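You operate a simulated robot arm through the tools that you are given. There is no shell and no other tool. Be economical: measure what you need, move in short steps, check, and stop when the job is done.

You are at the controls of a simulated two-armed robot. One attempt, no reset.

TASK
Put one of the jars from the warm table side of the slab on the top of the plank bench. Take the flavour bottle from the slab and leave it on the ledge corner of the slab. Put the gear labelled "40" from the roller end of the slab on the shelf under the plank bench, door end and the gear that says "20" on the top of the plank bench. Any order will do. Set down upright: jar, flavour bottle.

It is judged by the outcome, as a careful person would: the job done as asked, and still so three seconds after it is handed in. It fails if anything else is knocked over, pushed out of place, dropped, spilled or broken.

THE ROBOT
Two 7-joint arms with fingered hands on one trunk, on a base that drives. Base frame: it is fixed to the floor where the robot stands at the start and does not move with it; the origin is under the middle of the robot, x ahead of it, y to its left, z up. Readings come in mm, degrees, newtons and seconds.
The left shoulder is at the start at [80, 241, 1874], the right one opposite. With the tool pointing down near the work surface each hand reaches from about 100 to 820 mm from the robot's upright axis, wherever it stands, measured 20 degrees to its own side. Places, roughly: gear [500, -1250, 1000]; ledge corner of the slab [500, 900, 900]; shelf under the plank bench, door end [-200, -3500, 300]; top of the plank bench [-1100, -3500, 900]. Payload 4.9 kg a hand.
The tool frame of a hand sits at the grasp point between the pads (the TCP): z along the fingers, y along the line on which they close. The tips reach 32 mm beyond it. The gripper opens to 200 mm. The gripper's body begins 89 mm behind the TCP. The gripper is a hand of 4 fingers: y runs from the thumb to the fingers, the wrist lies at [0, 0, -267] in the tool frame, and closing takes about 1.5 s.
Orientation is that of the tool frame in the base frame, as a unit quaternion [x, y, z, w]. With the fingers straight down and closing along the base's y, the tool's x points along the base's -x, its y along +y and its z along -z.

THE INTERFACE
- The arms move only by the tool step_arm. It takes "left_rows", "right_rows" or both (then of equal length, played together; a hand with none holds still); each is one flat list of numbers, 6 for each row, row after row: the shift along the base's x, y, z in m, then the turn, a rotation vector about the base's x, y, z in degrees. In form: [dx, dy, dz, rx, ry, rz, dx, dy, dz, rx, ry, rz, ...]. A call has 1 to 8 rows; each row shifts and turns the commanded pose from where the row before left it. "left_jaw" and "right_jaw" are, for a hand that has rows, the finger opening in m, from 0 to 0.2, set as the call begins (left out, the last holds). A row lasts 0.2 s, in which the tool goes at most 50 mm and 8.6 degrees; a call with a longer step from one row to the next is refused whole, and so is a gripper value outside its range. Where a pose cannot be reached the arm comes as near as it can. A force on the tool above 40 N (or 10 N above the force at the start of the call, whichever is more), or a blocked arm, ends the call early, and 0.2 s more pass. Each finger travels about 72 mm/s and halts on what it meets, pressing with about 24 N; the grip force reading is that of the motor and also rises with nothing between the fingers. The clock runs only during rows and for 0.2 s after the last one: add rows that do not move to give the fingers time. The reply holds the time, the measured pose of the TCP, the force on the tool along the base axes, the opening and the grip force, in the units named above and with some noise, with the torque about the TCP (base axes, N m) and any sound that the robot's microphone picked up, and new pictures: "show" is both (left out), scene, wrist or none (wrist: the cameras of the hands that moved).
- Cameras (640 x 400 px; columns grow to the right, rows downward): "scene" is now at [94.5, -20.6, 2012.9]; the picture's right is [-0.29, -0.96, -0.00], its down [-0.83, 0.25, -0.49] and it looks along [0.47, -0.14, -0.87] (base axes); focal length 224 px, centre (320, 200). "left" rides on the left gripper at [-69, -69, -116] in its tool frame; the picture's right is [0.71, -0.71, 0.00], its down [0.54, 0.54, -0.64] and it looks along [0.45, 0.45, 0.77] (tool axes); focal length 226 px, centre (320, 200). "right" rides on the right gripper at [69, -69, -116] in its tool frame; the picture's right is [0.71, 0.71, 0.00], its down [-0.54, 0.54, -0.64] and it looks along [-0.45, 0.45, 0.77] (tool axes); focal length 226 px, centre (320, 200). There is no depth. A picture from a camera that has moved, and an enlarged one, comes with that camera's place and axes in the base frame and with its lens.
- slide_trunk(by): slides the trunk up (or, below 0, down) by that many mm; the arms and the scene camera ride with it, the base frame stays. It gives what a move gives, with no picture.
- base_move(legs): drives the robot by 1 to 6 legs, each [ahead, left, turn to the left] in mm, mm and degrees, along the robot's own axes; the way and the turn of a leg run together, so that a leg with both is an arc; at most 1500 mm and 180 degrees a leg. The arms and the cameras ride along, it lands a little off, and it stops where it bumps. It gives what a move gives, and a new picture of the scene camera.
- curl_fingers(finger1, finger2, finger3, thumb_bend, hand): sets how far each is bent, from 0 (flat) to 100 (curled in); at 30 the hand is open as for a grip, at 70 the pads meet at the TCP. One left out holds its place. A second passes; each finger stops where it meets its share of the squeeze, and holds until it gets a number again. A gripper value or a shape takes the hand back. It gives what a move gives, with no picture; readings hold the bend of each and the force on the fingers (four entries, about 0 where the hand has none), thumb and palm.
- hand_shape(shape, hand): the hand has 4 fingers and takes this shape, open, in about a second: jaw (thumb against the fingers, like two jaws); tri (thumb and two fingers); tip (a fingertip pinch); poke (one finger out to press); point (the index stretched); flat (the hand flat); cup (the hand cupped); fist (a fist). The gripper value then closes the fingers along that shape, each until it touches; the sizes above hold for jaw. It gives what a move gives, with no picture.
- aim_head(pan, tilt): turns the head with the scene camera to pan (to the left, within 86 degrees either way) and tilt (down, from -29 to 69), counted from straight ahead of the robot. It gives what a move gives, and a new picture of the scene camera.
- enlarge(camera, box): a new picture of the part [left, top, right, bottom] of that camera's present view, enlarged. It takes no simulated time.
- finish_job(): hands the job in; it is judged then, once.

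Work in short steps. Places have to be worked out from the pictures, the camera data and where the tool is seen: move nearer, look again, correct. Check each grasp and each placing, and mend what went wrong. You have 165 turns and 260 pictures in all, those below and enlarged ones among them. Open the grippers and draw the arms clear of the work before you hand the job in, unless the task says otherwise.

The tools are called after ">>>" as a command line: name --argument value ..., lists and objects as JSON in quotes. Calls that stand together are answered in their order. step_arm: Moves the arms, as the interface text tells. Its arguments: {"type":"object","properties":{"left_rows":{"type":"array","items":{"type":"number"}},"left_jaw":{"type":"number"},"right_rows":{"type":"array","items":{"type":"number"}},"right_jaw":{"type":"number"},"show":{"type":"string","enum":["both","scene","wrist","none"]}},"required":[]} The other tools are called the same way: slide_trunk (by) slides the trunk up or down; hand_shape (shape, hand) gives the hand a shape; curl_fingers (finger1, finger2, finger3, thumb_bend, hand) moves the fingers one by one; base_move (legs) drives the base; aim_head (pan, tilt) turns the head that bears the scene camera; enlarge (camera, box) takes an enlarged picture of a part of a camera's view; finish_job () hands the job in.

At the start:

```text
time: 0.0
left_tcp_pos: [586.7, -21.9, 1216.9]
left_tcp_rot: [0.001, 1.0, 0.0, 0.0]
left_ft_force: [-0.1, 0.0, 0.2]
left_ft_torque: [-0.03, 0.01, -0.07]
left_width: 199.8
left_gripper_force: 0.0
left_shape: jaw
left_bend: [30.0, 30.0, 30.0, 30.0]
left_finger forces: [0.1, 0.0, 0.0, 0.1, 0.0, 0.0]
right_tcp_pos: [435.2, -577.2, 1185.5]
right_tcp_rot: [0.0, 1.0, 0.0, 0.001]
right_ft_force: [-0.6, 0.2, 0.1]
right_ft_torque: [0.02, -0.01, -0.05]
right_width: 199.9
right_gripper_force: 0.1
right_shape: jaw
right_bend: [30.0, 30.0, 30.0, 30.0]
right_finger forces: [0.0, 0.1, 0.1, 0.1, 0.1, 0.0]
trunk travel left (down, up): [-782.0, 58.0]
robot x, y, heading: [3.4, -0.7, 0.1]
head pan, tilt: [-16.9, 60.7]
```

scene: 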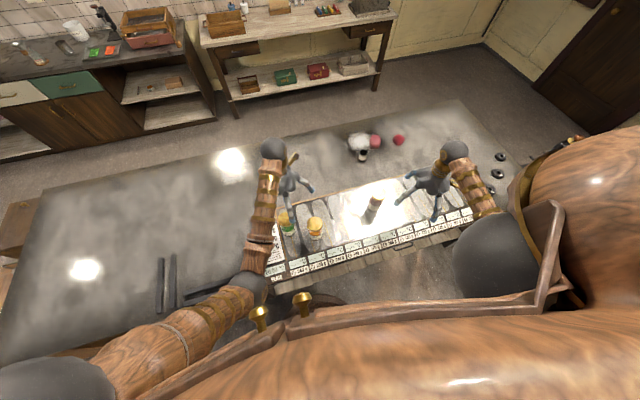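
right: 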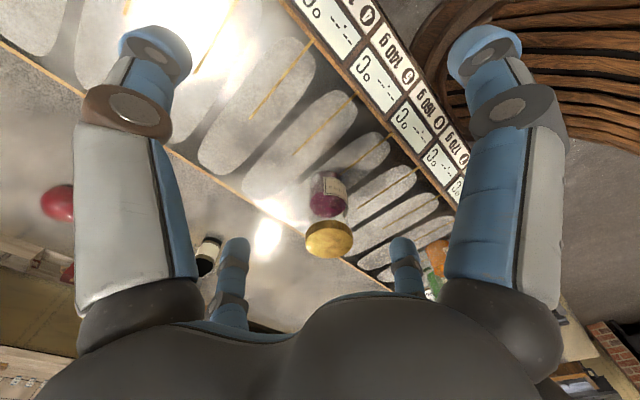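
left: 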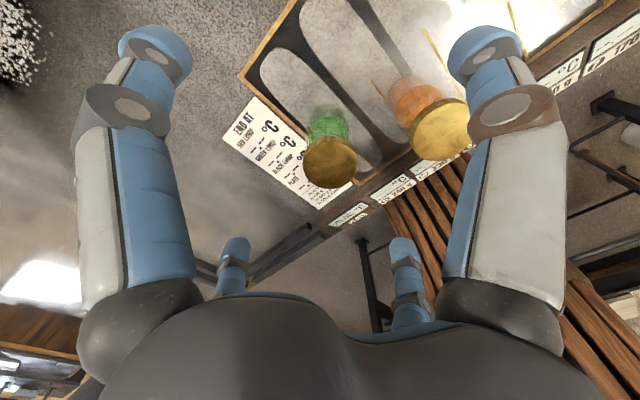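

I start by looking closely at the slab and its surroundings in the scene picture.

>>> enlarge --camera "scene" --box '[240, 110, 540, 300]'

>>> aim_head --pan -70 --tilt 40

>>> aim_head --pan 60 --tilt 40

```text
2.11 times, centred on (390, 205) of scene
camera zoom: at [94.5, -20.6, 2012.9], right [-0.29, -0.96, 0.0], down [-0.83, 0.25, -0.49], along [0.47, -0.14, -0.87], focal length 473 px, centre (173, 190)
```

zoom: 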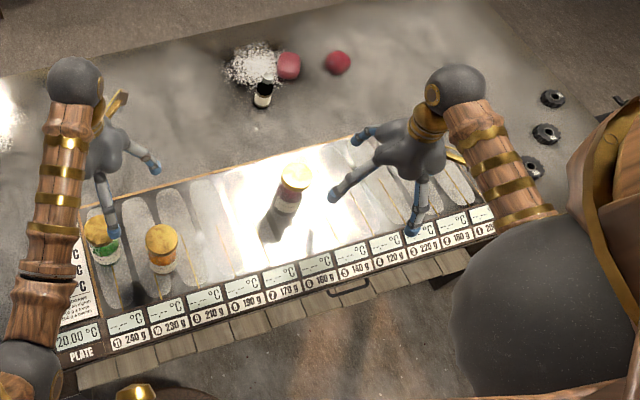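

```text
time: 1.2
left_tcp_pos: [587.3, -21.7, 1216.0]
left_tcp_rot: [0.001, 1.0, 0.0, 0.0]
left_ft_force: [0.0, 0.4, -0.6]
left_ft_torque: [-0.03, 0.01, 0.01]
left_width: 199.9
left_gripper_force: 0.0
left_shape: jaw
left_bend: [30.0, 30.0, 30.0, 30.0]
left_finger forces: [0.0, 0.0, 0.0, 0.1, 0.0, 0.0]
right_tcp_pos: [435.5, -578.2, 1185.0]
right_tcp_rot: [0.0, 1.0, 0.0, 0.0]
right_ft_force: [-0.1, 0.5, -0.6]
right_ft_torque: [0.0, 0.01, -0.01]
right_width: 199.9
right_gripper_force: 0.0
right_shape: jaw
right_bend: [30.0, 30.0, 30.0, 30.0]
right_finger forces: [0.1, 0.1, 0.1, 0.0, 0.0, 0.0]
trunk travel left (down, up): [-782.0, 58.0]
robot x, y, heading: [0.2, 2.2, 0.2]
head pan, tilt: [-70.0, 40.0]
camera scene: at [60.7, -81.3, 2040.5], right [-0.94, -0.34, 0.0], down [-0.22, 0.6, -0.77], along [0.26, -0.72, -0.64], focal length 224 px, centre (320, 200)
```

scene: 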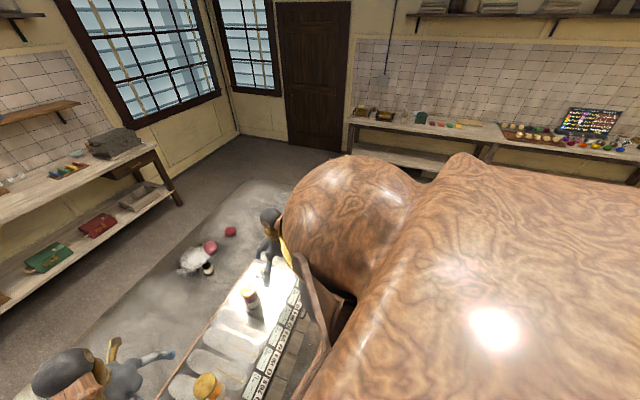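

```text
time: 3.3
left_tcp_pos: [585.9, -21.3, 1216.8]
left_tcp_rot: [0.0, 1.0, 0.0, 0.0]
left_ft_force: [-0.8, 0.1, -0.6]
left_ft_torque: [-0.02, -0.03, -0.03]
left_width: 199.9
left_gripper_force: 0.1
left_shape: jaw
left_bend: [30.0, 30.0, 30.0, 30.0]
left_finger forces: [0.0, 0.0, 0.0, 0.0, 0.0, 0.0]
right_tcp_pos: [435.4, -577.4, 1184.8]
right_tcp_rot: [0.0, 1.0, 0.0, 0.0]
right_ft_force: [-0.7, -0.7, 0.4]
right_ft_torque: [0.03, 0.0, -0.01]
right_width: 200.1
right_gripper_force: 0.0
right_shape: jaw
right_bend: [30.0, 30.0, 30.0, 30.0]
right_finger forces: [0.0, 0.1, 0.0, 0.0, 0.1, 0.1]
trunk travel left (down, up): [-782.0, 58.0]
robot x, y, heading: [-2.0, -1.7, 0.0]
head pan, tilt: [60.0, 40.0]
camera scene: at [74.1, 72.1, 2040.5], right [0.87, -0.5, 0.0], down [-0.32, -0.56, -0.77], along [0.38, 0.66, -0.64], focal length 224 px, centre (320, 200)
```

scene: 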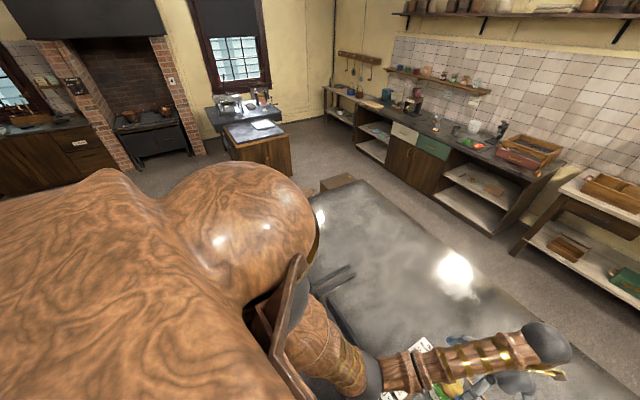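

The slab's left end needs a closer look for the ledge corner, and the right side for the gears and bench.

>>> aim_head --pan 40 --tilt 60

>>> aim_head --pan -45 --tilt 45

>>> enlarge --camera "scene" --box '[240, 150, 480, 300]'

```text
time: 4.2
left_tcp_pos: [585.4, -20.6, 1216.6]
left_tcp_rot: [0.0, 1.0, 0.001, 0.0]
left_ft_force: [-0.1, 0.3, -0.3]
left_ft_torque: [-0.02, 0.0, 0.01]
left_width: 199.8
left_gripper_force: 0.0
left_shape: jaw
left_bend: [30.0, 30.0, 30.0, 30.0]
left_finger forces: [0.0, 0.1, 0.0, 0.0, 0.0, 0.0]
right_tcp_pos: [434.5, -578.7, 1185.7]
right_tcp_rot: [0.0, 1.0, -0.001, 0.0]
right_ft_force: [0.6, 0.6, 0.3]
right_ft_torque: [-0.04, 0.04, -0.01]
right_width: 200.3
right_gripper_force: 0.1
right_shape: jaw
right_bend: [30.0, 30.0, 30.0, 30.0]
right_finger forces: [0.0, 0.1, 0.0, 0.1, 0.1, 0.0]
trunk travel left (down, up): [-782.0, 58.0]
robot x, y, heading: [2.3, 0.2, 0.1]
head pan, tilt: [40.0, 60.0]
camera scene: at [82.6, 41.4, 2013.8], right [0.64, -0.77, 0.0], down [-0.66, -0.56, -0.5], along [0.38, 0.32, -0.87], focal length 224 px, centre (320, 200)
```

scene: 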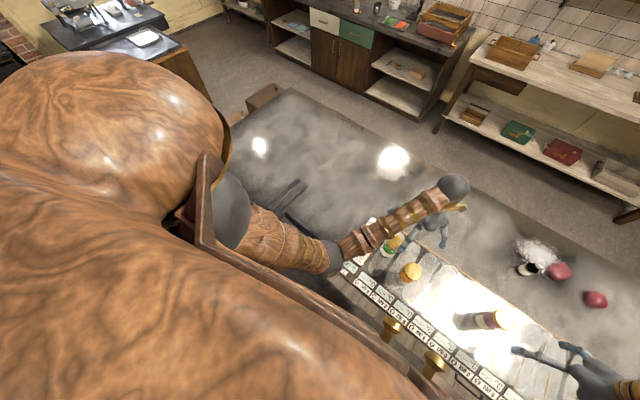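

```text
time: 5.8
left_tcp_pos: [587.5, -21.0, 1217.4]
left_tcp_rot: [0.001, 1.0, 0.001, 0.0]
left_ft_force: [-0.7, -1.0, 0.4]
left_ft_torque: [0.02, 0.0, 0.02]
left_width: 200.1
left_gripper_force: 0.0
left_shape: jaw
left_bend: [30.0, 30.0, 30.0, 30.0]
left_finger forces: [0.1, 0.0, 0.1, 0.0, 0.0, 0.1]
right_tcp_pos: [434.8, -578.6, 1185.2]
right_tcp_rot: [0.0, 1.0, 0.0, 0.0]
right_ft_force: [0.0, 0.2, 0.9]
right_ft_torque: [0.04, -0.03, 0.01]
right_width: 199.9
right_gripper_force: 0.1
right_shape: jaw
right_bend: [30.0, 30.0, 30.0, 30.0]
right_finger forces: [0.1, 0.0, 0.0, 0.0, 0.1, 0.0]
trunk travel left (down, up): [-782.0, 58.0]
robot x, y, heading: [1.8, -2.1, 0.2]
head pan, tilt: [-45.0, 45.0]
camera scene: at [89.1, -58.9, 2033.2], right [-0.71, -0.71, 0.0], down [-0.5, 0.5, -0.71], along [0.5, -0.5, -0.71], focal length 224 px, centre (320, 200)
```

scene: 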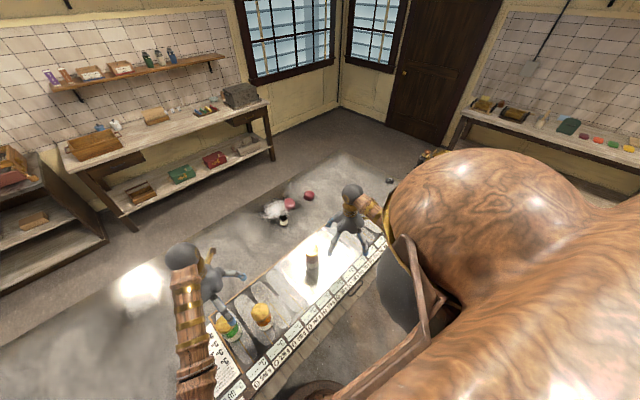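

```text
2.67 times, centred on (360, 225) of scene
camera zoom: at [89.1, -58.9, 2033.2], right [-0.71, -0.71, 0.0], down [-0.5, 0.5, -0.71], along [0.5, -0.5, -0.71], focal length 599 px, centre (213, 133)
```

zoom: 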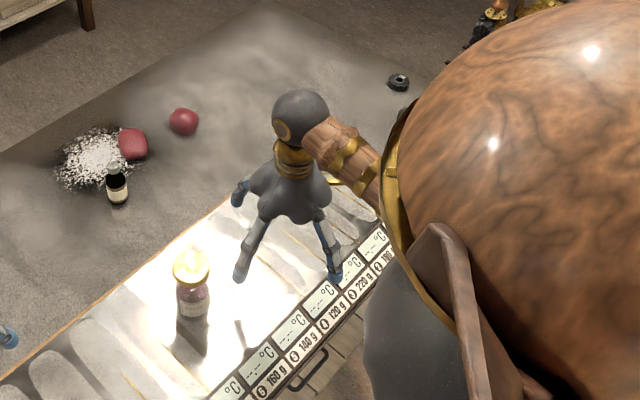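

The three gears lie at the right end, the bottle at about (855,-512). I'll drive right so the left hand faces the bottle and the right hand can look at the gears.

>>> base_move --legs '[[0, -740, 0]]'

>>> aim_head --pan 0 --tilt 50

```text
time: 9.7
left_tcp_pos: [589.1, -746.6, 1216.8]
left_tcp_rot: [-0.004, 1.0, -0.001, 0.0]
left_ft_force: [-0.4, 1.2, 0.5]
left_ft_torque: [-0.03, 0.03, -0.02]
left_width: 199.7
left_gripper_force: 0.0
left_shape: jaw
left_bend: [30.0, 30.0, 30.0, 30.0]
left_finger forces: [0.0, 0.1, 0.0, 0.0, 0.0, 0.0]
right_tcp_pos: [444.5, -1304.2, 1186.8]
right_tcp_rot: [-0.004, 1.0, -0.001, 0.0]
right_ft_force: [0.8, 0.6, 0.0]
right_ft_torque: [-0.03, 0.01, 0.02]
right_width: 199.8
right_gripper_force: 0.0
right_shape: jaw
right_bend: [30.0, 30.0, 30.0, 30.0]
right_finger forces: [0.0, 0.0, 0.0, 0.1, 0.0, 0.0]
trunk travel left (down, up): [-782.0, 58.0]
robot x, y, heading: [2.4, -731.1, 0.5]
head pan, tilt: [-45.0, 45.0]
camera scene: at [92.9, -788.9, 2033.3], right [-0.7, -0.71, 0.0], down [-0.5, 0.49, -0.71], along [0.5, -0.5, -0.71], focal length 224 px, centre (320, 200)
```

scene: 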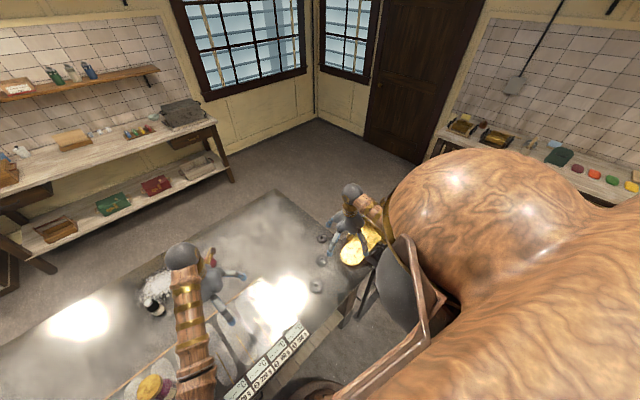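

```text
time: 10.9
left_tcp_pos: [590.7, -747.6, 1217.7]
left_tcp_rot: [-0.004, 1.0, 0.0, 0.0]
left_ft_force: [0.7, 0.7, 1.0]
left_ft_torque: [-0.01, 0.01, 0.0]
left_width: 200.0
left_gripper_force: 0.0
left_shape: jaw
left_bend: [30.0, 30.0, 30.0, 30.0]
left_finger forces: [0.0, 0.1, 0.1, 0.1, 0.0, 0.1]
right_tcp_pos: [443.6, -1306.7, 1186.0]
right_tcp_rot: [-0.005, 1.0, 0.0, 0.0]
right_ft_force: [-0.5, 0.4, -0.5]
right_ft_torque: [-0.01, 0.0, 0.03]
right_width: 200.0
right_gripper_force: 0.0
right_shape: jaw
right_bend: [30.0, 30.0, 30.0, 30.0]
right_finger forces: [0.0, 0.1, 0.0, 0.0, 0.0, 0.1]
trunk travel left (down, up): [-782.0, 58.0]
robot x, y, heading: [-0.3, -734.4, 0.6]
head pan, tilt: [0.0, 50.0]
camera scene: at [111.9, -734.2, 2026.3], right [0.01, -1.0, 0.0], down [-0.77, -0.01, -0.64], along [0.64, 0.01, -0.77], focal length 224 px, centre (320, 200)
```

scene: 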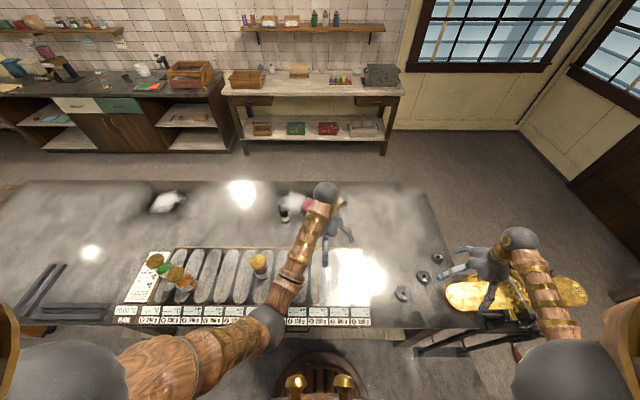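

Good overview: gears by the drum on the right, dark bars at the left. I enlarge both areas.

>>> enlarge --camera "scene" --box '[380, 240, 460, 310]'

>>> enlarge --camera "scene" --box '[0, 170, 200, 340]'

>>> enlarge --camera "scene" --box '[230, 170, 390, 310]'

```text
5.71 times, centred on (420, 275) of scene
camera zoom: at [111.9, -734.2, 2026.3], right [0.01, -1.0, 0.0], down [-0.77, -0.01, -0.64], along [0.64, 0.01, -0.77], focal length 1283 px, centre (-251, -229)
```

zoom: 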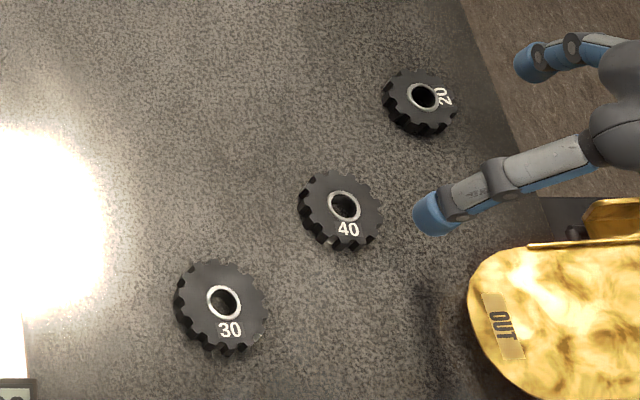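

```text
2.35 times, centred on (100, 255) of scene
camera zoom: at [111.9, -734.2, 2026.3], right [0.01, -1.0, 0.0], down [-0.77, -0.01, -0.64], along [0.64, 0.01, -0.77], focal length 528 px, centre (838, 71)
```

zoom: 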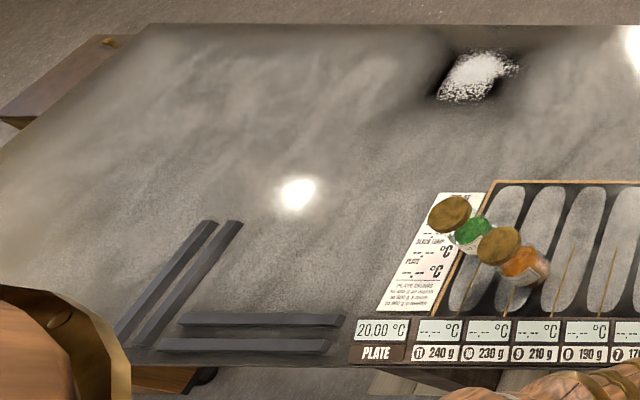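

```text
2.86 times, centred on (310, 240) of scene
camera zoom: at [111.9, -734.2, 2026.3], right [0.01, -1.0, 0.0], down [-0.77, -0.01, -0.64], along [0.64, 0.01, -0.77], focal length 642 px, centre (349, 86)
```

zoom: 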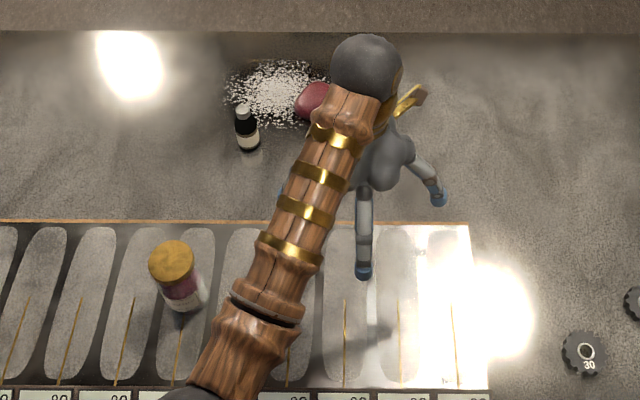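

Gear 40 is the middle one (~520,-1225), gear 20 the far one (~622,-1327); the bottle stands at ~(855,-520), about 125 tall. I lower the trunk slightly for reach and bring the left hand above the bottle.

>>> step_arm --left_rows '[0.033, 0.028, 0, 0, 0, 0, 0.033, 0.028, 0, 0, 0, 0, 0.033, 0.028, 0, 0, 0, 0, 0.033, 0.028, 0, 0, 0, 0, 0.033, 0.028, 0, 0, 0, 0, 0.033, 0.028, 0, 0, 0, 0, 0.033, 0.028, 0, 0, 0, 0, 0.0, 0.0, 0, 0, 0, 0]' --left_jaw 0.13 --show "both"

```text
time: 12.7
left_tcp_pos: [822.1, -551.9, 1217.4]
left_tcp_rot: [-0.005, 1.0, 0.0, 0.0]
left_ft_force: [-0.4, -0.5, 0.5]
left_ft_torque: [-0.05, 0.0, -0.03]
left_width: 130.9
left_gripper_force: 0.0
left_shape: jaw
left_bend: [32.0, 32.0, 32.0, 30.0]
left_finger forces: [0.0, 0.0, 0.1, 0.1, 0.1, 0.1]
right_tcp_pos: [444.1, -1306.9, 1185.2]
right_tcp_rot: [-0.005, 1.0, 0.0, 0.0]
right_ft_force: [0.4, 0.1, -0.2]
right_ft_torque: [0.02, -0.01, 0.01]
right_width: 199.9
right_gripper_force: 0.0
right_shape: jaw
right_bend: [30.0, 30.0, 30.0, 30.0]
right_finger forces: [0.0, 0.0, 0.1, 0.1, 0.0, 0.0]
trunk travel left (down, up): [-782.0, 58.0]
robot x, y, heading: [0.5, -734.2, 0.6]
head pan, tilt: [0.0, 50.0]
camera scene: at [112.1, -733.8, 2026.3], right [0.01, -1.0, 0.0], down [-0.77, -0.01, -0.64], along [0.64, 0.01, -0.77], focal length 224 px, centre (320, 200)
camera left: at [891.2, -621.2, 1333.7], right [-0.7, -0.71, 0.0], down [-0.55, 0.54, 0.64], along [-0.46, 0.45, -0.77], focal length 226 px, centre (320, 200)
```

scene: 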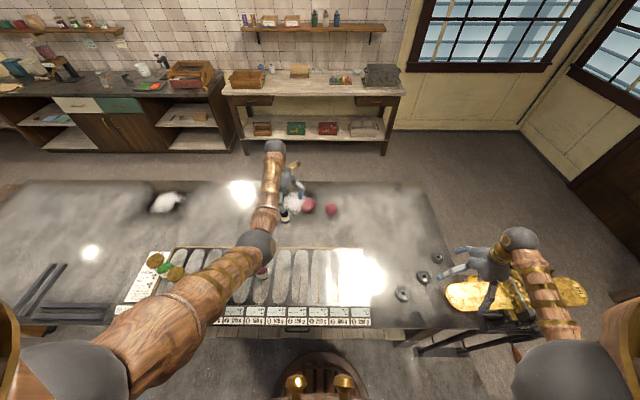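
left: 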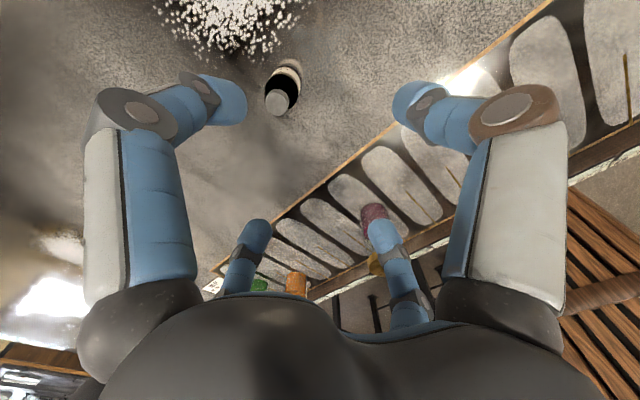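

The bottle is just ahead of the hand, about (866,-531). I move over it and descend a little to refine.

>>> step_arm --left_rows '[0.022, 0.01, 0, 0, 0, 0, 0.022, 0.01, 0, 0, 0, 0, 0, 0, -0.03, 0, 0, 0, 0, 0, -0.02, 0, 0, 0, 0, 0, 0, 0, 0, 0]' --show "wrist"

```text
time: 13.9
left_tcp_pos: [864.6, -532.0, 1165.4]
left_tcp_rot: [-0.005, 1.0, 0.0, 0.0]
left_ft_force: [-0.1, 0.1, 0.4]
left_ft_torque: [-0.02, 0.03, -0.03]
left_width: 130.3
left_gripper_force: 0.1
left_shape: jaw
left_bend: [32.0, 32.0, 32.0, 30.0]
left_finger forces: [0.0, 0.0, 0.1, 0.0, 0.0, 0.1]
right_tcp_pos: [444.4, -1305.5, 1185.4]
right_tcp_rot: [-0.005, 1.0, 0.0, 0.0]
right_ft_force: [0.3, 0.3, 1.3]
right_ft_torque: [0.01, 0.01, -0.02]
right_width: 200.0
right_gripper_force: 0.0
right_shape: jaw
right_bend: [30.0, 30.0, 30.0, 30.0]
right_finger forces: [0.0, 0.0, 0.0, 0.0, 0.0, 0.0]
trunk travel left (down, up): [-782.0, 58.0]
robot x, y, heading: [2.4, -732.2, 0.6]
head pan, tilt: [0.0, 50.0]
camera left: at [935.2, -601.7, 1281.7], right [-0.7, -0.71, 0.0], down [-0.55, 0.54, 0.64], along [-0.46, 0.45, -0.77], focal length 226 px, centre (320, 200)
```

left: 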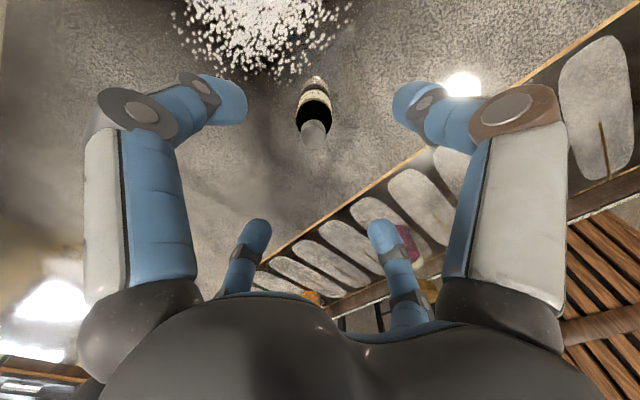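

Bottle axis is near (872,-534), top ~1063. I shift slightly and descend around it.

>>> step_arm --left_rows '[0.008, -0.002, -0.03, 0, 0, 0, 0, 0, -0.03, 0, 0, 0, 0, 0, -0.03, 0, 0, 0, 0, 0, -0.03, 0, 0, 0, 0, 0, -0.03, 0, 0, 0, 0, 0, 0, 0, 0, 0]' --show "both"

```text
time: 15.3
left_tcp_pos: [826.8, -524.7, 1059.3]
left_tcp_rot: [-0.005, 1.0, 0.0, 0.0]
left_ft_force: [0.1, 0.2, 0.2]
left_ft_torque: [-0.03, 0.03, 0.02]
left_width: 130.3
left_gripper_force: 0.1
left_shape: jaw
left_bend: [32.0, 32.0, 32.0, 30.0]
left_finger forces: [0.0, 0.0, 0.1, 0.0, 0.0, 0.1]
left hand out of reach, approached as far as the arm can: row 1, 2, 3, 4, 5
right_tcp_pos: [443.9, -1306.8, 1185.1]
right_tcp_rot: [-0.006, 1.0, 0.0, 0.0]
right_ft_force: [0.0, 0.5, 0.0]
right_ft_torque: [0.01, -0.01, 0.02]
right_width: 199.7
right_gripper_force: 0.0
right_shape: jaw
right_bend: [30.0, 30.0, 30.0, 30.0]
right_finger forces: [0.0, 0.0, 0.1, 0.0, 0.0, 0.0]
trunk travel left (down, up): [-782.0, 58.0]
robot x, y, heading: [1.6, -731.1, 0.3]
head pan, tilt: [0.0, 50.0]
camera scene: at [112.3, -733.9, 2026.3], right [0.01, -1.0, 0.0], down [-0.77, -0.01, -0.64], along [0.64, 0.01, -0.77], focal length 224 px, centre (320, 200)
camera left: at [896.0, -594.7, 1174.9], right [-0.7, -0.71, 0.0], down [-0.55, 0.54, 0.64], along [-0.46, 0.45, -0.77], focal length 226 px, centre (320, 200)
```

scene: 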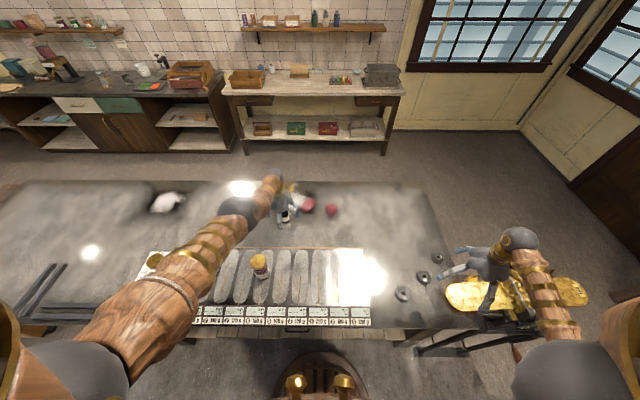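
left: 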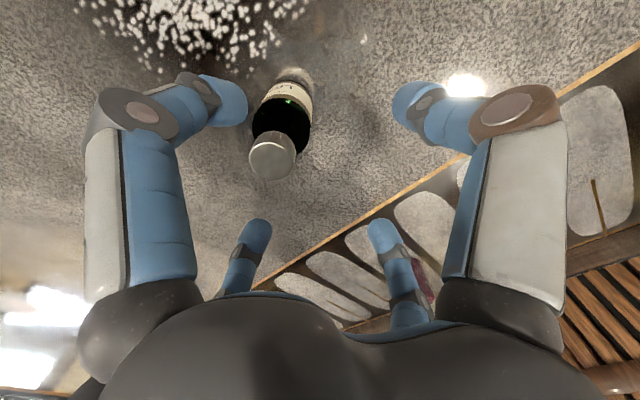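

Out of reach by ~45 mm; the bottle stands untouched. I'll rise straight up, then lower the trunk to gain reach.

>>> step_arm --left_rows '[0, 0, 0.04, 0, 0, 0, 0, 0, 0.04, 0, 0, 0, 0, 0, 0.04, 0, 0, 0, 0, 0, 0.04, 0, 0, 0, 0, 0, 0, 0, 0, 0]' --show "none"

```text
time: 16.5
left_tcp_pos: [826.0, -525.5, 1218.5]
left_tcp_rot: [-0.005, 1.0, 0.0, -0.001]
left_ft_force: [-0.3, -0.5, 0.2]
left_ft_torque: [0.0, -0.04, 0.0]
left_width: 130.0
left_gripper_force: 0.1
left_shape: jaw
left_bend: [32.0, 32.0, 32.0, 30.0]
left_finger forces: [0.0, 0.0, 0.0, 0.0, 0.0, 0.1]
right_tcp_pos: [443.4, -1307.5, 1185.4]
right_tcp_rot: [-0.004, 1.0, 0.0, 0.0]
right_ft_force: [0.4, -0.2, 0.7]
right_ft_torque: [0.0, -0.02, -0.05]
right_width: 199.9
right_gripper_force: 0.0
right_shape: jaw
right_bend: [30.0, 30.0, 30.0, 30.0]
right_finger forces: [0.0, 0.1, 0.1, 0.1, 0.0, 0.0]
trunk travel left (down, up): [-782.0, 58.0]
robot x, y, heading: [-2.4, -732.1, 0.6]
head pan, tilt: [0.0, 50.0]
```

Now over the bottle again, raising the right hand simultaneously so it stays clear of the roller when the trunk drops.

>>> step_arm --left_rows '[0.023, -0.005, 0.02, 0, 0, 0, 0.023, -0.004, 0.02, 0, 0, 0, 0, 0, 0, 0, 0, 0]' --right_rows '[0, 0, 0.05, 0, 0, 0, 0, 0, 0.05, 0, 0, 0, 0, 0, 0.02, 0, 0, 0]' --show "none"

>>> slide_trunk --by -130

```text
time: 17.3
left_tcp_pos: [870.5, -534.2, 1257.0]
left_tcp_rot: [-0.006, 1.0, 0.0, 0.0]
left_ft_force: [-0.1, 0.5, -1.1]
left_ft_torque: [0.01, 0.01, -0.02]
left_width: 130.5
left_gripper_force: 0.2
left_shape: jaw
left_bend: [32.0, 32.0, 32.0, 30.0]
left_finger forces: [0.0, 0.0, 0.0, 0.0, 0.1, 0.0]
right_tcp_pos: [445.7, -1304.9, 1305.2]
right_tcp_rot: [-0.004, 1.0, -0.001, 0.0]
right_ft_force: [0.0, -0.5, 1.0]
right_ft_torque: [0.01, -0.02, 0.02]
right_width: 199.8
right_gripper_force: 0.0
right_shape: jaw
right_bend: [30.0, 30.0, 30.0, 30.0]
right_finger forces: [0.0, 0.0, 0.0, 0.1, 0.1, 0.1]
trunk travel left (down, up): [-782.0, 58.0]
robot x, y, heading: [2.8, -730.8, 0.3]
head pan, tilt: [0.0, 50.0]
```

```text
time: 18.8
left_tcp_pos: [870.9, -534.6, 1127.4]
left_tcp_rot: [-0.005, 1.0, 0.0, -0.001]
left_ft_force: [-0.3, 0.6, 0.0]
left_ft_torque: [-0.04, 0.03, -0.02]
left_width: 130.2
left_gripper_force: 0.0
left_shape: jaw
left_bend: [32.0, 32.0, 32.0, 30.0]
left_finger forces: [0.0, 0.0, 0.0, 0.0, 0.0, 0.1]
right_tcp_pos: [445.0, -1306.1, 1174.6]
right_tcp_rot: [-0.005, 1.0, 0.0, 0.0]
right_ft_force: [-0.5, -0.2, -0.6]
right_ft_torque: [0.02, -0.01, 0.01]
right_width: 199.9
right_gripper_force: 0.1
right_shape: jaw
right_bend: [30.0, 30.0, 30.0, 30.0]
right_finger forces: [0.0, 0.0, 0.0, 0.0, 0.1, 0.0]
trunk travel left (down, up): [-652.0, 188.0]
robot x, y, heading: [0.7, -733.3, 0.5]
head pan, tilt: [0.0, 50.0]
```

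Above the bottle; I descend 30 mm and check the wrist view.

>>> step_arm --left_rows '[0, 0, -0.03, 0, 0, 0, 0, 0, 0, 0, 0, 0]' --show "wrist"

```text
time: 19.4
left_tcp_pos: [869.4, -534.8, 1099.4]
left_tcp_rot: [-0.005, 1.0, -0.001, 0.0]
left_ft_force: [0.0, -0.5, -1.3]
left_ft_torque: [-0.02, 0.01, -0.01]
left_width: 130.2
left_gripper_force: 0.0
left_shape: jaw
left_bend: [32.0, 32.0, 32.0, 30.0]
left_finger forces: [0.0, 0.0, 0.0, 0.0, 0.0, 0.0]
right_tcp_pos: [444.8, -1305.6, 1174.6]
right_tcp_rot: [-0.004, 1.0, 0.0, 0.0]
right_ft_force: [0.7, 0.6, 0.0]
right_ft_torque: [0.0, -0.01, -0.01]
right_width: 199.8
right_gripper_force: 0.1
right_shape: jaw
right_bend: [30.0, 30.0, 30.0, 30.0]
right_finger forces: [0.0, 0.0, 0.0, 0.1, 0.0, 0.0]
trunk travel left (down, up): [-652.0, 188.0]
robot x, y, heading: [4.3, -736.3, 0.5]
head pan, tilt: [0.0, 50.0]
camera left: at [940.5, -604.2, 1214.7], right [-0.7, -0.71, 0.0], down [-0.55, 0.54, 0.64], along [-0.46, 0.45, -0.77], focal length 226 px, centre (320, 200)
```

left: 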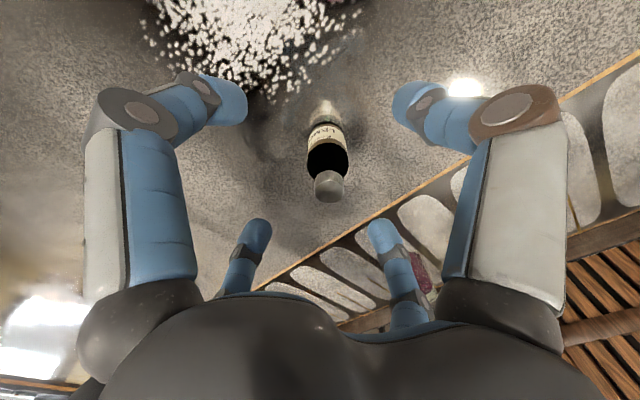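

Aligned well (bottle ~ (865,-536)). Descend to grasp height.

>>> step_arm --left_rows '[-0.004, -0.001, -0.03, 0, 0, 0, 0, 0, -0.03, 0, 0, 0, 0, 0, -0.03, 0, 0, 0, 0, 0, 0, 0, 0, 0]' --show "wrist"

```text
time: 20.4
left_tcp_pos: [866.5, -534.9, 1008.1]
left_tcp_rot: [-0.005, 1.0, 0.0, 0.0]
left_ft_force: [0.7, 0.9, 0.1]
left_ft_torque: [-0.01, 0.02, 0.01]
left_width: 130.2
left_gripper_force: 0.0
left_shape: jaw
left_bend: [32.0, 32.0, 32.0, 30.0]
left_finger forces: [0.0, 0.1, 0.0, 0.0, 0.0, 0.0]
right_tcp_pos: [445.2, -1305.9, 1175.5]
right_tcp_rot: [-0.004, 1.0, 0.0, 0.0]
right_ft_force: [0.2, -0.5, 0.7]
right_ft_torque: [0.0, 0.01, -0.03]
right_width: 200.0
right_gripper_force: 0.1
right_shape: jaw
right_bend: [30.0, 30.0, 30.0, 30.0]
right_finger forces: [0.0, 0.0, 0.0, 0.1, 0.0, 0.0]
trunk travel left (down, up): [-652.0, 188.0]
robot x, y, heading: [5.3, -735.0, 0.3]
head pan, tilt: [0.0, 50.0]
camera left: at [936.4, -604.8, 1124.2], right [-0.7, -0.71, 0.0], down [-0.55, 0.54, 0.64], along [-0.46, 0.45, -0.77], focal length 226 px, centre (320, 200)
```

left: 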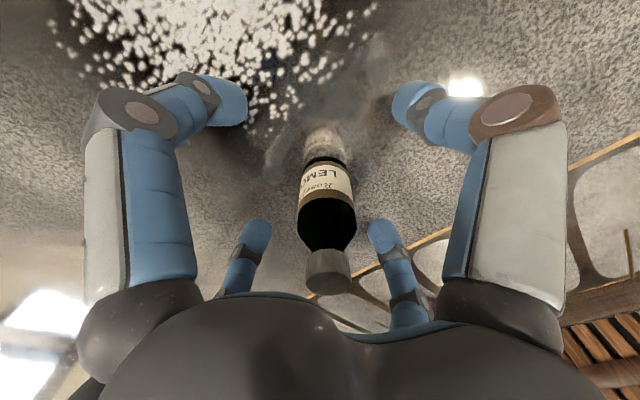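

The bottle is centred in the hand; now close.

>>> step_arm --left_rows '[0, 0, 0, 0, 0, 0, 0, 0, 0, 0, 0, 0, 0, 0, 0, 0, 0, 0, 0, 0, 0, 0, 0, 0, 0, 0, 0, 0, 0, 0, 0, 0, 0, 0, 0, 0, 0, 0, 0, 0, 0, 0, 0, 0, 0, 0, 0, 0]' --left_jaw 0.02 --show "wrist"

```text
time: 22.2
left_tcp_pos: [866.5, -536.6, 1009.9]
left_tcp_rot: [-0.004, 1.0, 0.0, 0.001]
left_ft_force: [0.6, 0.3, 6.0]
left_ft_torque: [0.07, 0.15, -0.01]
left_width: 25.5
left_gripper_force: 24.1
left_shape: jaw
left_bend: [76.0, 55.0, 56.0, 61.0]
left_finger forces: [20.6, 26.1, 25.8, 0.0, 19.3, 0.0]
right_tcp_pos: [444.8, -1306.3, 1175.3]
right_tcp_rot: [-0.005, 1.0, 0.001, 0.001]
right_ft_force: [-0.3, -0.5, 0.2]
right_ft_torque: [0.0, 0.0, 0.03]
right_width: 199.9
right_gripper_force: 0.0
right_shape: jaw
right_bend: [30.0, 30.0, 30.0, 30.0]
right_finger forces: [0.0, 0.1, 0.1, 0.0, 0.1, 0.0]
trunk travel left (down, up): [-652.0, 188.0]
robot x, y, heading: [3.7, -733.3, 0.3]
head pan, tilt: [0.0, 50.0]
camera left: at [935.8, -605.3, 1125.0], right [-0.7, -0.71, 0.0], down [-0.55, 0.54, 0.64], along [-0.46, 0.45, -0.77], focal length 226 px, centre (320, 200)
```

left: 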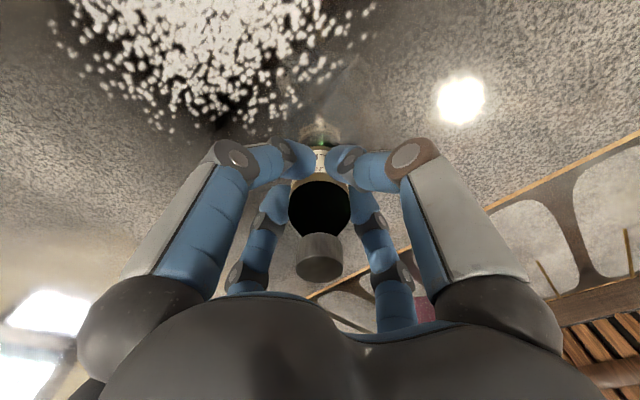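

Firm grip (about 24 N on all fingers). Lift.

>>> step_arm --left_rows '[0, 0, 0.02, 0, 0, 0, 0, 0, 0.04, 0, 0, 0, -0.02, 0, 0.045, 0, 0, 0, -0.02, 0, 0.045, 0, 0, 0, -0.02, 0, 0.04, 0, 0, 0, -0.04, 0, 0, 0, 0, 0, -0.04, 0, 0, 0, 0, 0]' --show "both"

```text
time: 23.8
left_tcp_pos: [723.5, -538.2, 1198.9]
left_tcp_rot: [-0.004, 1.0, 0.002, 0.0]
left_ft_force: [-0.4, 0.5, -1.4]
left_ft_torque: [-0.01, -0.06, 0.01]
left_width: 25.7
left_gripper_force: 24.0
left_shape: jaw
left_bend: [77.0, 55.0, 56.0, 61.0]
left_finger forces: [20.4, 25.1, 25.4, 0.0, 19.0, 0.1]
right_tcp_pos: [443.9, -1307.6, 1175.2]
right_tcp_rot: [-0.004, 1.0, 0.001, 0.001]
right_ft_force: [-0.3, 0.6, 0.4]
right_ft_torque: [0.04, -0.01, 0.01]
right_width: 199.7
right_gripper_force: 0.1
right_shape: jaw
right_bend: [30.0, 30.0, 30.0, 30.0]
right_finger forces: [0.0, 0.1, 0.0, 0.1, 0.0, 0.0]
trunk travel left (down, up): [-652.0, 188.0]
robot x, y, heading: [2.9, -731.1, 0.7]
head pan, tilt: [0.0, 50.0]
camera scene: at [109.4, -737.1, 1896.4], right [0.01, -1.0, 0.0], down [-0.77, -0.01, -0.64], along [0.64, 0.01, -0.77], focal length 224 px, centre (320, 200)
camera left: at [793.2, -607.4, 1314.4], right [-0.7, -0.71, 0.0], down [-0.55, 0.53, 0.64], along [-0.46, 0.45, -0.77], focal length 226 px, centre (320, 200)
```

scene: 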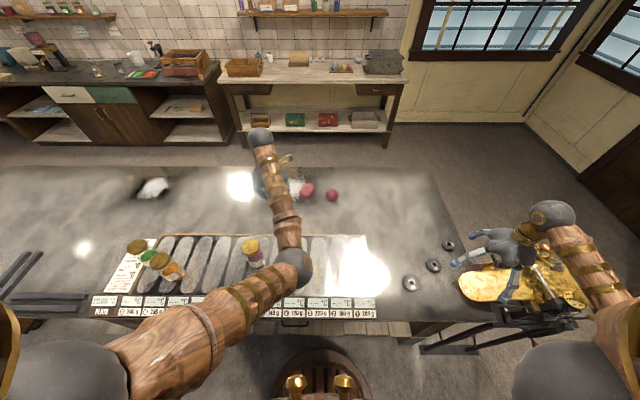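
left: 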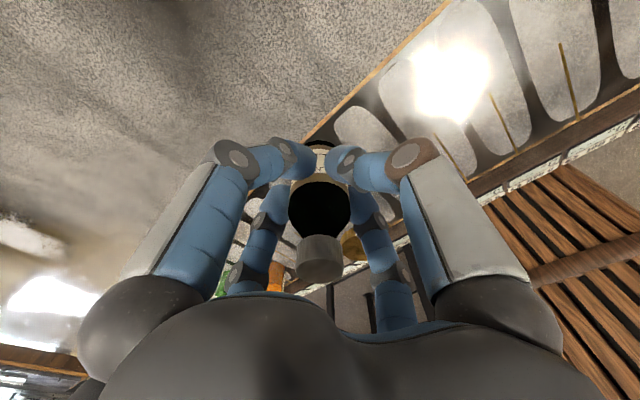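

Bottle held. Drive left to the slab's other end.

>>> base_move --legs '[[0, 1350, 0]]'

>>> aim_head --pan 15 --tilt 62

```text
time: 30.7
left_tcp_pos: [695.2, 847.2, 1197.3]
left_tcp_rot: [-0.015, 1.0, 0.0, 0.001]
left_ft_force: [0.0, -0.5, -2.1]
left_ft_torque: [-0.02, 0.0, -0.02]
left_width: 25.7
left_gripper_force: 23.7
left_shape: jaw
left_bend: [77.0, 55.0, 56.0, 61.0]
left_finger forces: [20.1, 25.0, 25.3, 0.1, 18.9, 0.1]
right_tcp_pos: [430.2, 71.5, 1174.0]
right_tcp_rot: [-0.015, 1.0, 0.0, -0.001]
right_ft_force: [0.0, 0.1, 0.0]
right_ft_torque: [0.04, -0.01, -0.01]
right_width: 199.9
right_gripper_force: 0.2
right_shape: jaw
right_bend: [30.0, 30.0, 30.0, 30.0]
right_finger forces: [0.1, 0.0, 0.0, 0.1, 0.1, 0.0]
trunk travel left (down, up): [-652.0, 188.0]
robot x, y, heading: [-27.8, 637.0, 1.5]
head pan, tilt: [0.0, 50.0]
camera scene: at [85.9, 637.2, 1896.3], right [0.03, -1.0, 0.0], down [-0.77, -0.02, -0.64], along [0.64, 0.02, -0.77], focal length 224 px, centre (320, 200)
```

scene: 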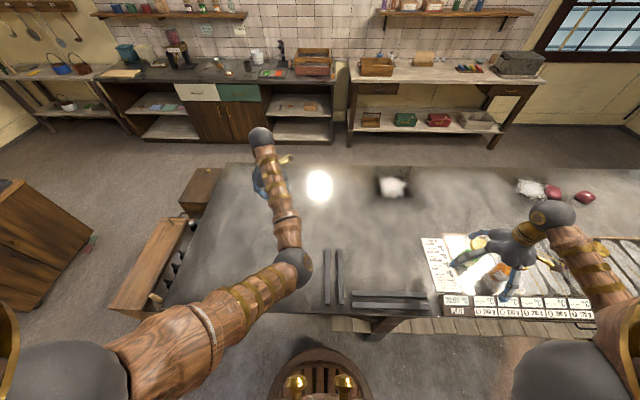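

```text
time: 31.5
left_tcp_pos: [695.2, 848.7, 1197.4]
left_tcp_rot: [-0.015, 1.0, 0.0, 0.0]
left_ft_force: [-0.4, -0.6, -1.1]
left_ft_torque: [0.03, -0.01, 0.01]
left_width: 25.9
left_gripper_force: 24.0
left_shape: jaw
left_bend: [77.0, 55.0, 56.0, 61.0]
left_finger forces: [20.3, 25.0, 25.3, 0.0, 18.9, 0.0]
right_tcp_pos: [429.5, 72.8, 1176.2]
right_tcp_rot: [-0.014, 1.0, 0.0, 0.0]
right_ft_force: [-0.1, 0.9, -0.2]
right_ft_torque: [0.03, 0.0, 0.04]
right_width: 199.8
right_gripper_force: 0.0
right_shape: jaw
right_bend: [30.0, 30.0, 30.0, 30.0]
right_finger forces: [0.1, 0.0, 0.0, 0.0, 0.0, 0.0]
trunk travel left (down, up): [-652.0, 188.0]
robot x, y, heading: [-23.3, 638.2, 1.9]
head pan, tilt: [15.0, 62.0]
camera scene: at [70.5, 654.6, 1881.5], right [0.29, -0.96, 0.0], down [-0.85, -0.25, -0.47], along [0.45, 0.13, -0.88], focal length 224 px, centre (320, 200)
```

scene: 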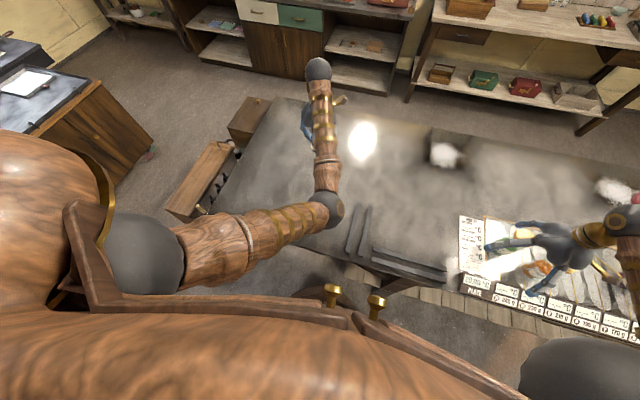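

I check the near-left corner region in more detail before setting the bottle down.

>>> enlarge --camera "scene" --box '[150, 80, 390, 290]'

>>> enlarge --camera "left" --box '[0, 0, 640, 400]'

```text
1.90 times, centred on (270, 185) of scene
camera zoom: at [70.5, 654.6, 1881.5], right [0.29, -0.96, 0.0], down [-0.85, -0.25, -0.47], along [0.45, 0.13, -0.88], focal length 428 px, centre (415, 229)
```

zoom: 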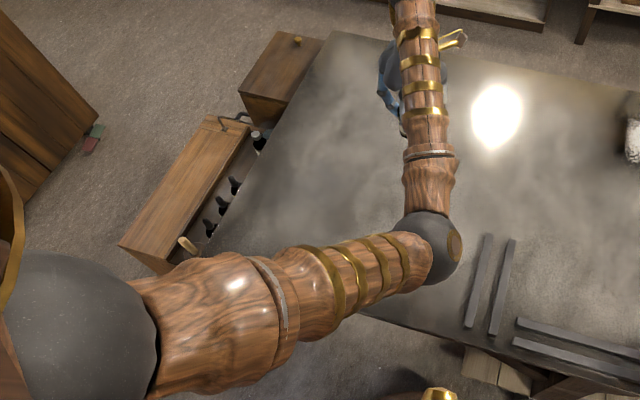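

```text
1.00 times, centred on (320, 200) of left
camera zoom: at [766.7, 780.3, 1312.8], right [-0.69, -0.73, 0.0], down [-0.56, 0.53, 0.64], along [-0.47, 0.44, -0.77], focal length 226 px, centre (320, 200)
```

zoom: 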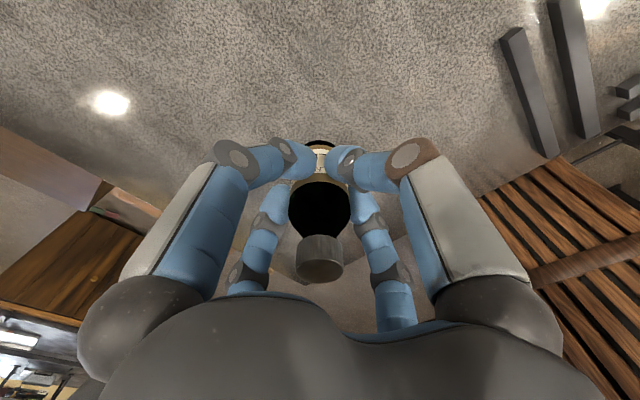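

The ledge is the wooden rail with bottles along the left end (y≈1250); the near edge is x≈300. I bring the bottle over ~(475,940), an empty spot in that corner.

>>> step_arm --left_rows '[-0.037, 0.016, 0, 0, 0, 0, -0.037, 0.016, 0, 0, 0, 0, -0.037, 0.016, 0, 0, 0, 0, -0.037, 0.016, 0, 0, 0, 0, -0.037, 0.016, 0, 0, 0, 0, -0.037, 0.016, 0, 0, 0, 0, 0, 0, -0.04, 0, 0, 0, 0, 0, 0, 0, 0, 0]' --show "both"

```text
time: 33.3
left_tcp_pos: [473.1, 944.2, 1155.3]
left_tcp_rot: [-0.015, 1.0, 0.0, 0.0]
left_ft_force: [-0.5, 0.0, -1.9]
left_ft_torque: [-0.02, 0.02, 0.01]
left_width: 25.5
left_gripper_force: 24.1
left_shape: jaw
left_bend: [77.0, 55.0, 56.0, 61.0]
left_finger forces: [20.1, 24.8, 25.1, 0.1, 18.8, 0.1]
right_tcp_pos: [429.9, 71.7, 1175.4]
right_tcp_rot: [-0.015, 1.0, 0.001, 0.0]
right_ft_force: [-0.6, 0.6, -0.7]
right_ft_torque: [-0.02, -0.03, 0.01]
right_width: 199.8
right_gripper_force: 0.0
right_shape: jaw
right_bend: [30.0, 30.0, 30.0, 30.0]
right_finger forces: [0.1, 0.0, 0.0, 0.1, 0.1, 0.0]
trunk travel left (down, up): [-652.0, 188.0]
robot x, y, heading: [-27.6, 636.0, 1.7]
head pan, tilt: [15.0, 62.0]
camera scene: at [70.6, 654.2, 1881.4], right [0.29, -0.96, 0.0], down [-0.85, -0.25, -0.47], along [0.45, 0.13, -0.88], focal length 224 px, centre (320, 200)
camera left: at [543.7, 876.6, 1271.1], right [-0.69, -0.73, 0.0], down [-0.56, 0.53, 0.64], along [-0.47, 0.44, -0.77], focal length 226 px, centre (320, 200)
```

scene: 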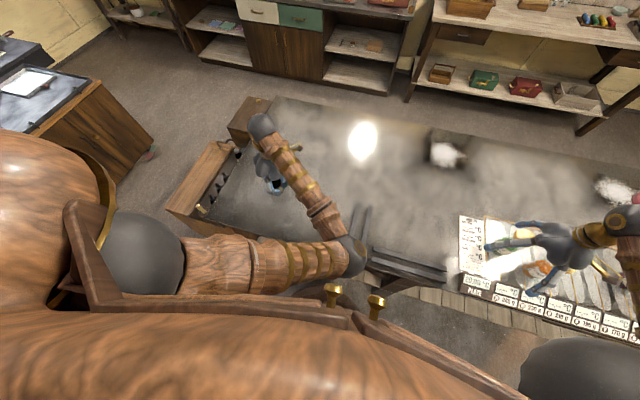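
left: 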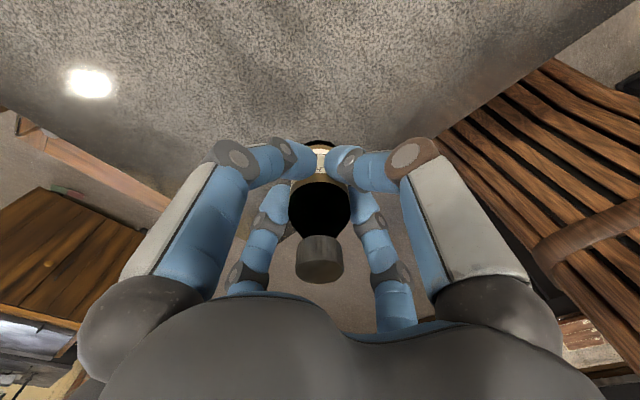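

Spot is clear and within the slab. Lower toward the surface (set-down height ≈ TCP 1010).

>>> step_arm --left_rows '[0, 0, -0.04, 0, 0, 0, 0, 0, -0.04, 0, 0, 0, 0, 0, -0.03, 0, 0, 0, 0, 0, -0.02, 0, 0, 0, 0, 0, -0.01, 0, 0, 0, 0, 0, -0.005, 0, 0, 0]' --show "none"

>>> step_arm --left_rows '[0, 0, -0.002, 0, 0, 0, 0, 0, 0, 0, 0, 0]' --show "wrist"

```text
time: 34.7
left_tcp_pos: [473.4, 944.2, 1013.8]
left_tcp_rot: [-0.016, 1.0, 0.0, 0.0]
left_ft_force: [-0.3, -0.3, -1.8]
left_ft_torque: [-0.01, -0.03, 0.07]
left_width: 25.9
left_gripper_force: 23.9
left_shape: jaw
left_bend: [77.0, 55.0, 56.0, 61.0]
left_finger forces: [20.0, 24.7, 24.8, 0.0, 18.6, 0.0]
right_tcp_pos: [428.8, 73.1, 1175.0]
right_tcp_rot: [-0.015, 1.0, 0.0, 0.0]
right_ft_force: [0.3, 0.5, 0.1]
right_ft_torque: [0.02, 0.02, -0.01]
right_width: 199.7
right_gripper_force: 0.1
right_shape: jaw
right_bend: [30.0, 30.0, 30.0, 30.0]
right_finger forces: [0.1, 0.0, 0.0, 0.1, 0.0, 0.1]
trunk travel left (down, up): [-652.0, 188.0]
robot x, y, heading: [-27.1, 640.5, 1.6]
head pan, tilt: [15.0, 62.0]
```

```text
time: 35.3
left_tcp_pos: [473.9, 943.3, 1010.2]
left_tcp_rot: [-0.015, 1.0, -0.001, 0.0]
left_ft_force: [0.3, -0.3, -2.6]
left_ft_torque: [-0.05, -0.03, 0.0]
left_width: 25.8
left_gripper_force: 23.8
left_shape: jaw
left_bend: [77.0, 55.0, 56.0, 61.0]
left_finger forces: [20.0, 24.7, 24.8, 0.0, 18.5, 0.1]
right_tcp_pos: [430.8, 73.9, 1174.0]
right_tcp_rot: [-0.016, 1.0, 0.001, 0.0]
right_ft_force: [-0.6, 1.0, -0.3]
right_ft_torque: [-0.03, 0.0, 0.0]
right_width: 200.0
right_gripper_force: 0.1
right_shape: jaw
right_bend: [30.0, 30.0, 30.0, 30.0]
right_finger forces: [0.0, 0.0, 0.0, 0.1, 0.0, 0.0]
trunk travel left (down, up): [-652.0, 188.0]
robot x, y, heading: [-25.0, 635.4, 1.8]
head pan, tilt: [15.0, 62.0]
camera left: at [544.7, 875.3, 1126.3], right [-0.69, -0.73, 0.0], down [-0.56, 0.53, 0.64], along [-0.47, 0.44, -0.77], focal length 226 px, centre (320, 200)
```

left: 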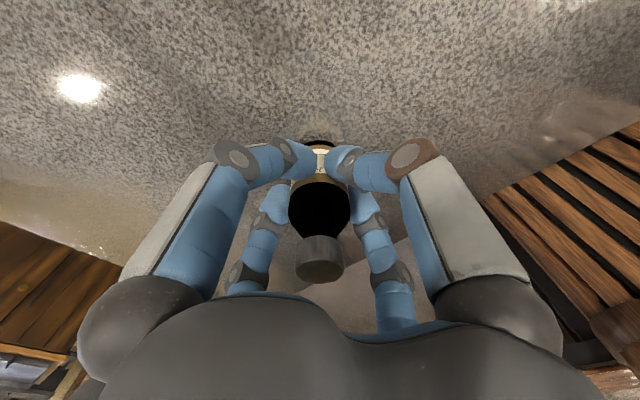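

Not yet in contact; go down in 1 mm steps until the force changes.

>>> step_arm --left_rows '[0, 0, -0.001, 0, 0, 0, 0, 0, -0.001, 0, 0, 0, 0, 0, 0, 0, 0, 0]' --show "none"

```text
time: 36.1
left_tcp_pos: [473.5, 943.1, 1009.8]
left_tcp_rot: [-0.015, 1.0, 0.0, 0.0]
left_ft_force: [0.1, -1.3, 3.6]
left_ft_torque: [0.04, 0.09, 0.01]
left_width: 25.5
left_gripper_force: 23.8
left_shape: jaw
left_bend: [77.0, 55.0, 56.0, 61.0]
left_finger forces: [20.2, 24.7, 25.8, 0.1, 19.6, 0.0]
right_tcp_pos: [429.4, 72.7, 1175.1]
right_tcp_rot: [-0.015, 1.0, 0.0, 0.001]
right_ft_force: [1.0, 0.8, -0.5]
right_ft_torque: [-0.01, -0.01, -0.01]
right_width: 200.0
right_gripper_force: 0.1
right_shape: jaw
right_bend: [30.0, 30.0, 30.0, 30.0]
right_finger forces: [0.1, 0.0, 0.0, 0.1, 0.1, 0.1]
trunk travel left (down, up): [-652.0, 188.0]
robot x, y, heading: [-22.7, 639.2, 1.7]
head pan, tilt: [15.0, 62.0]
```

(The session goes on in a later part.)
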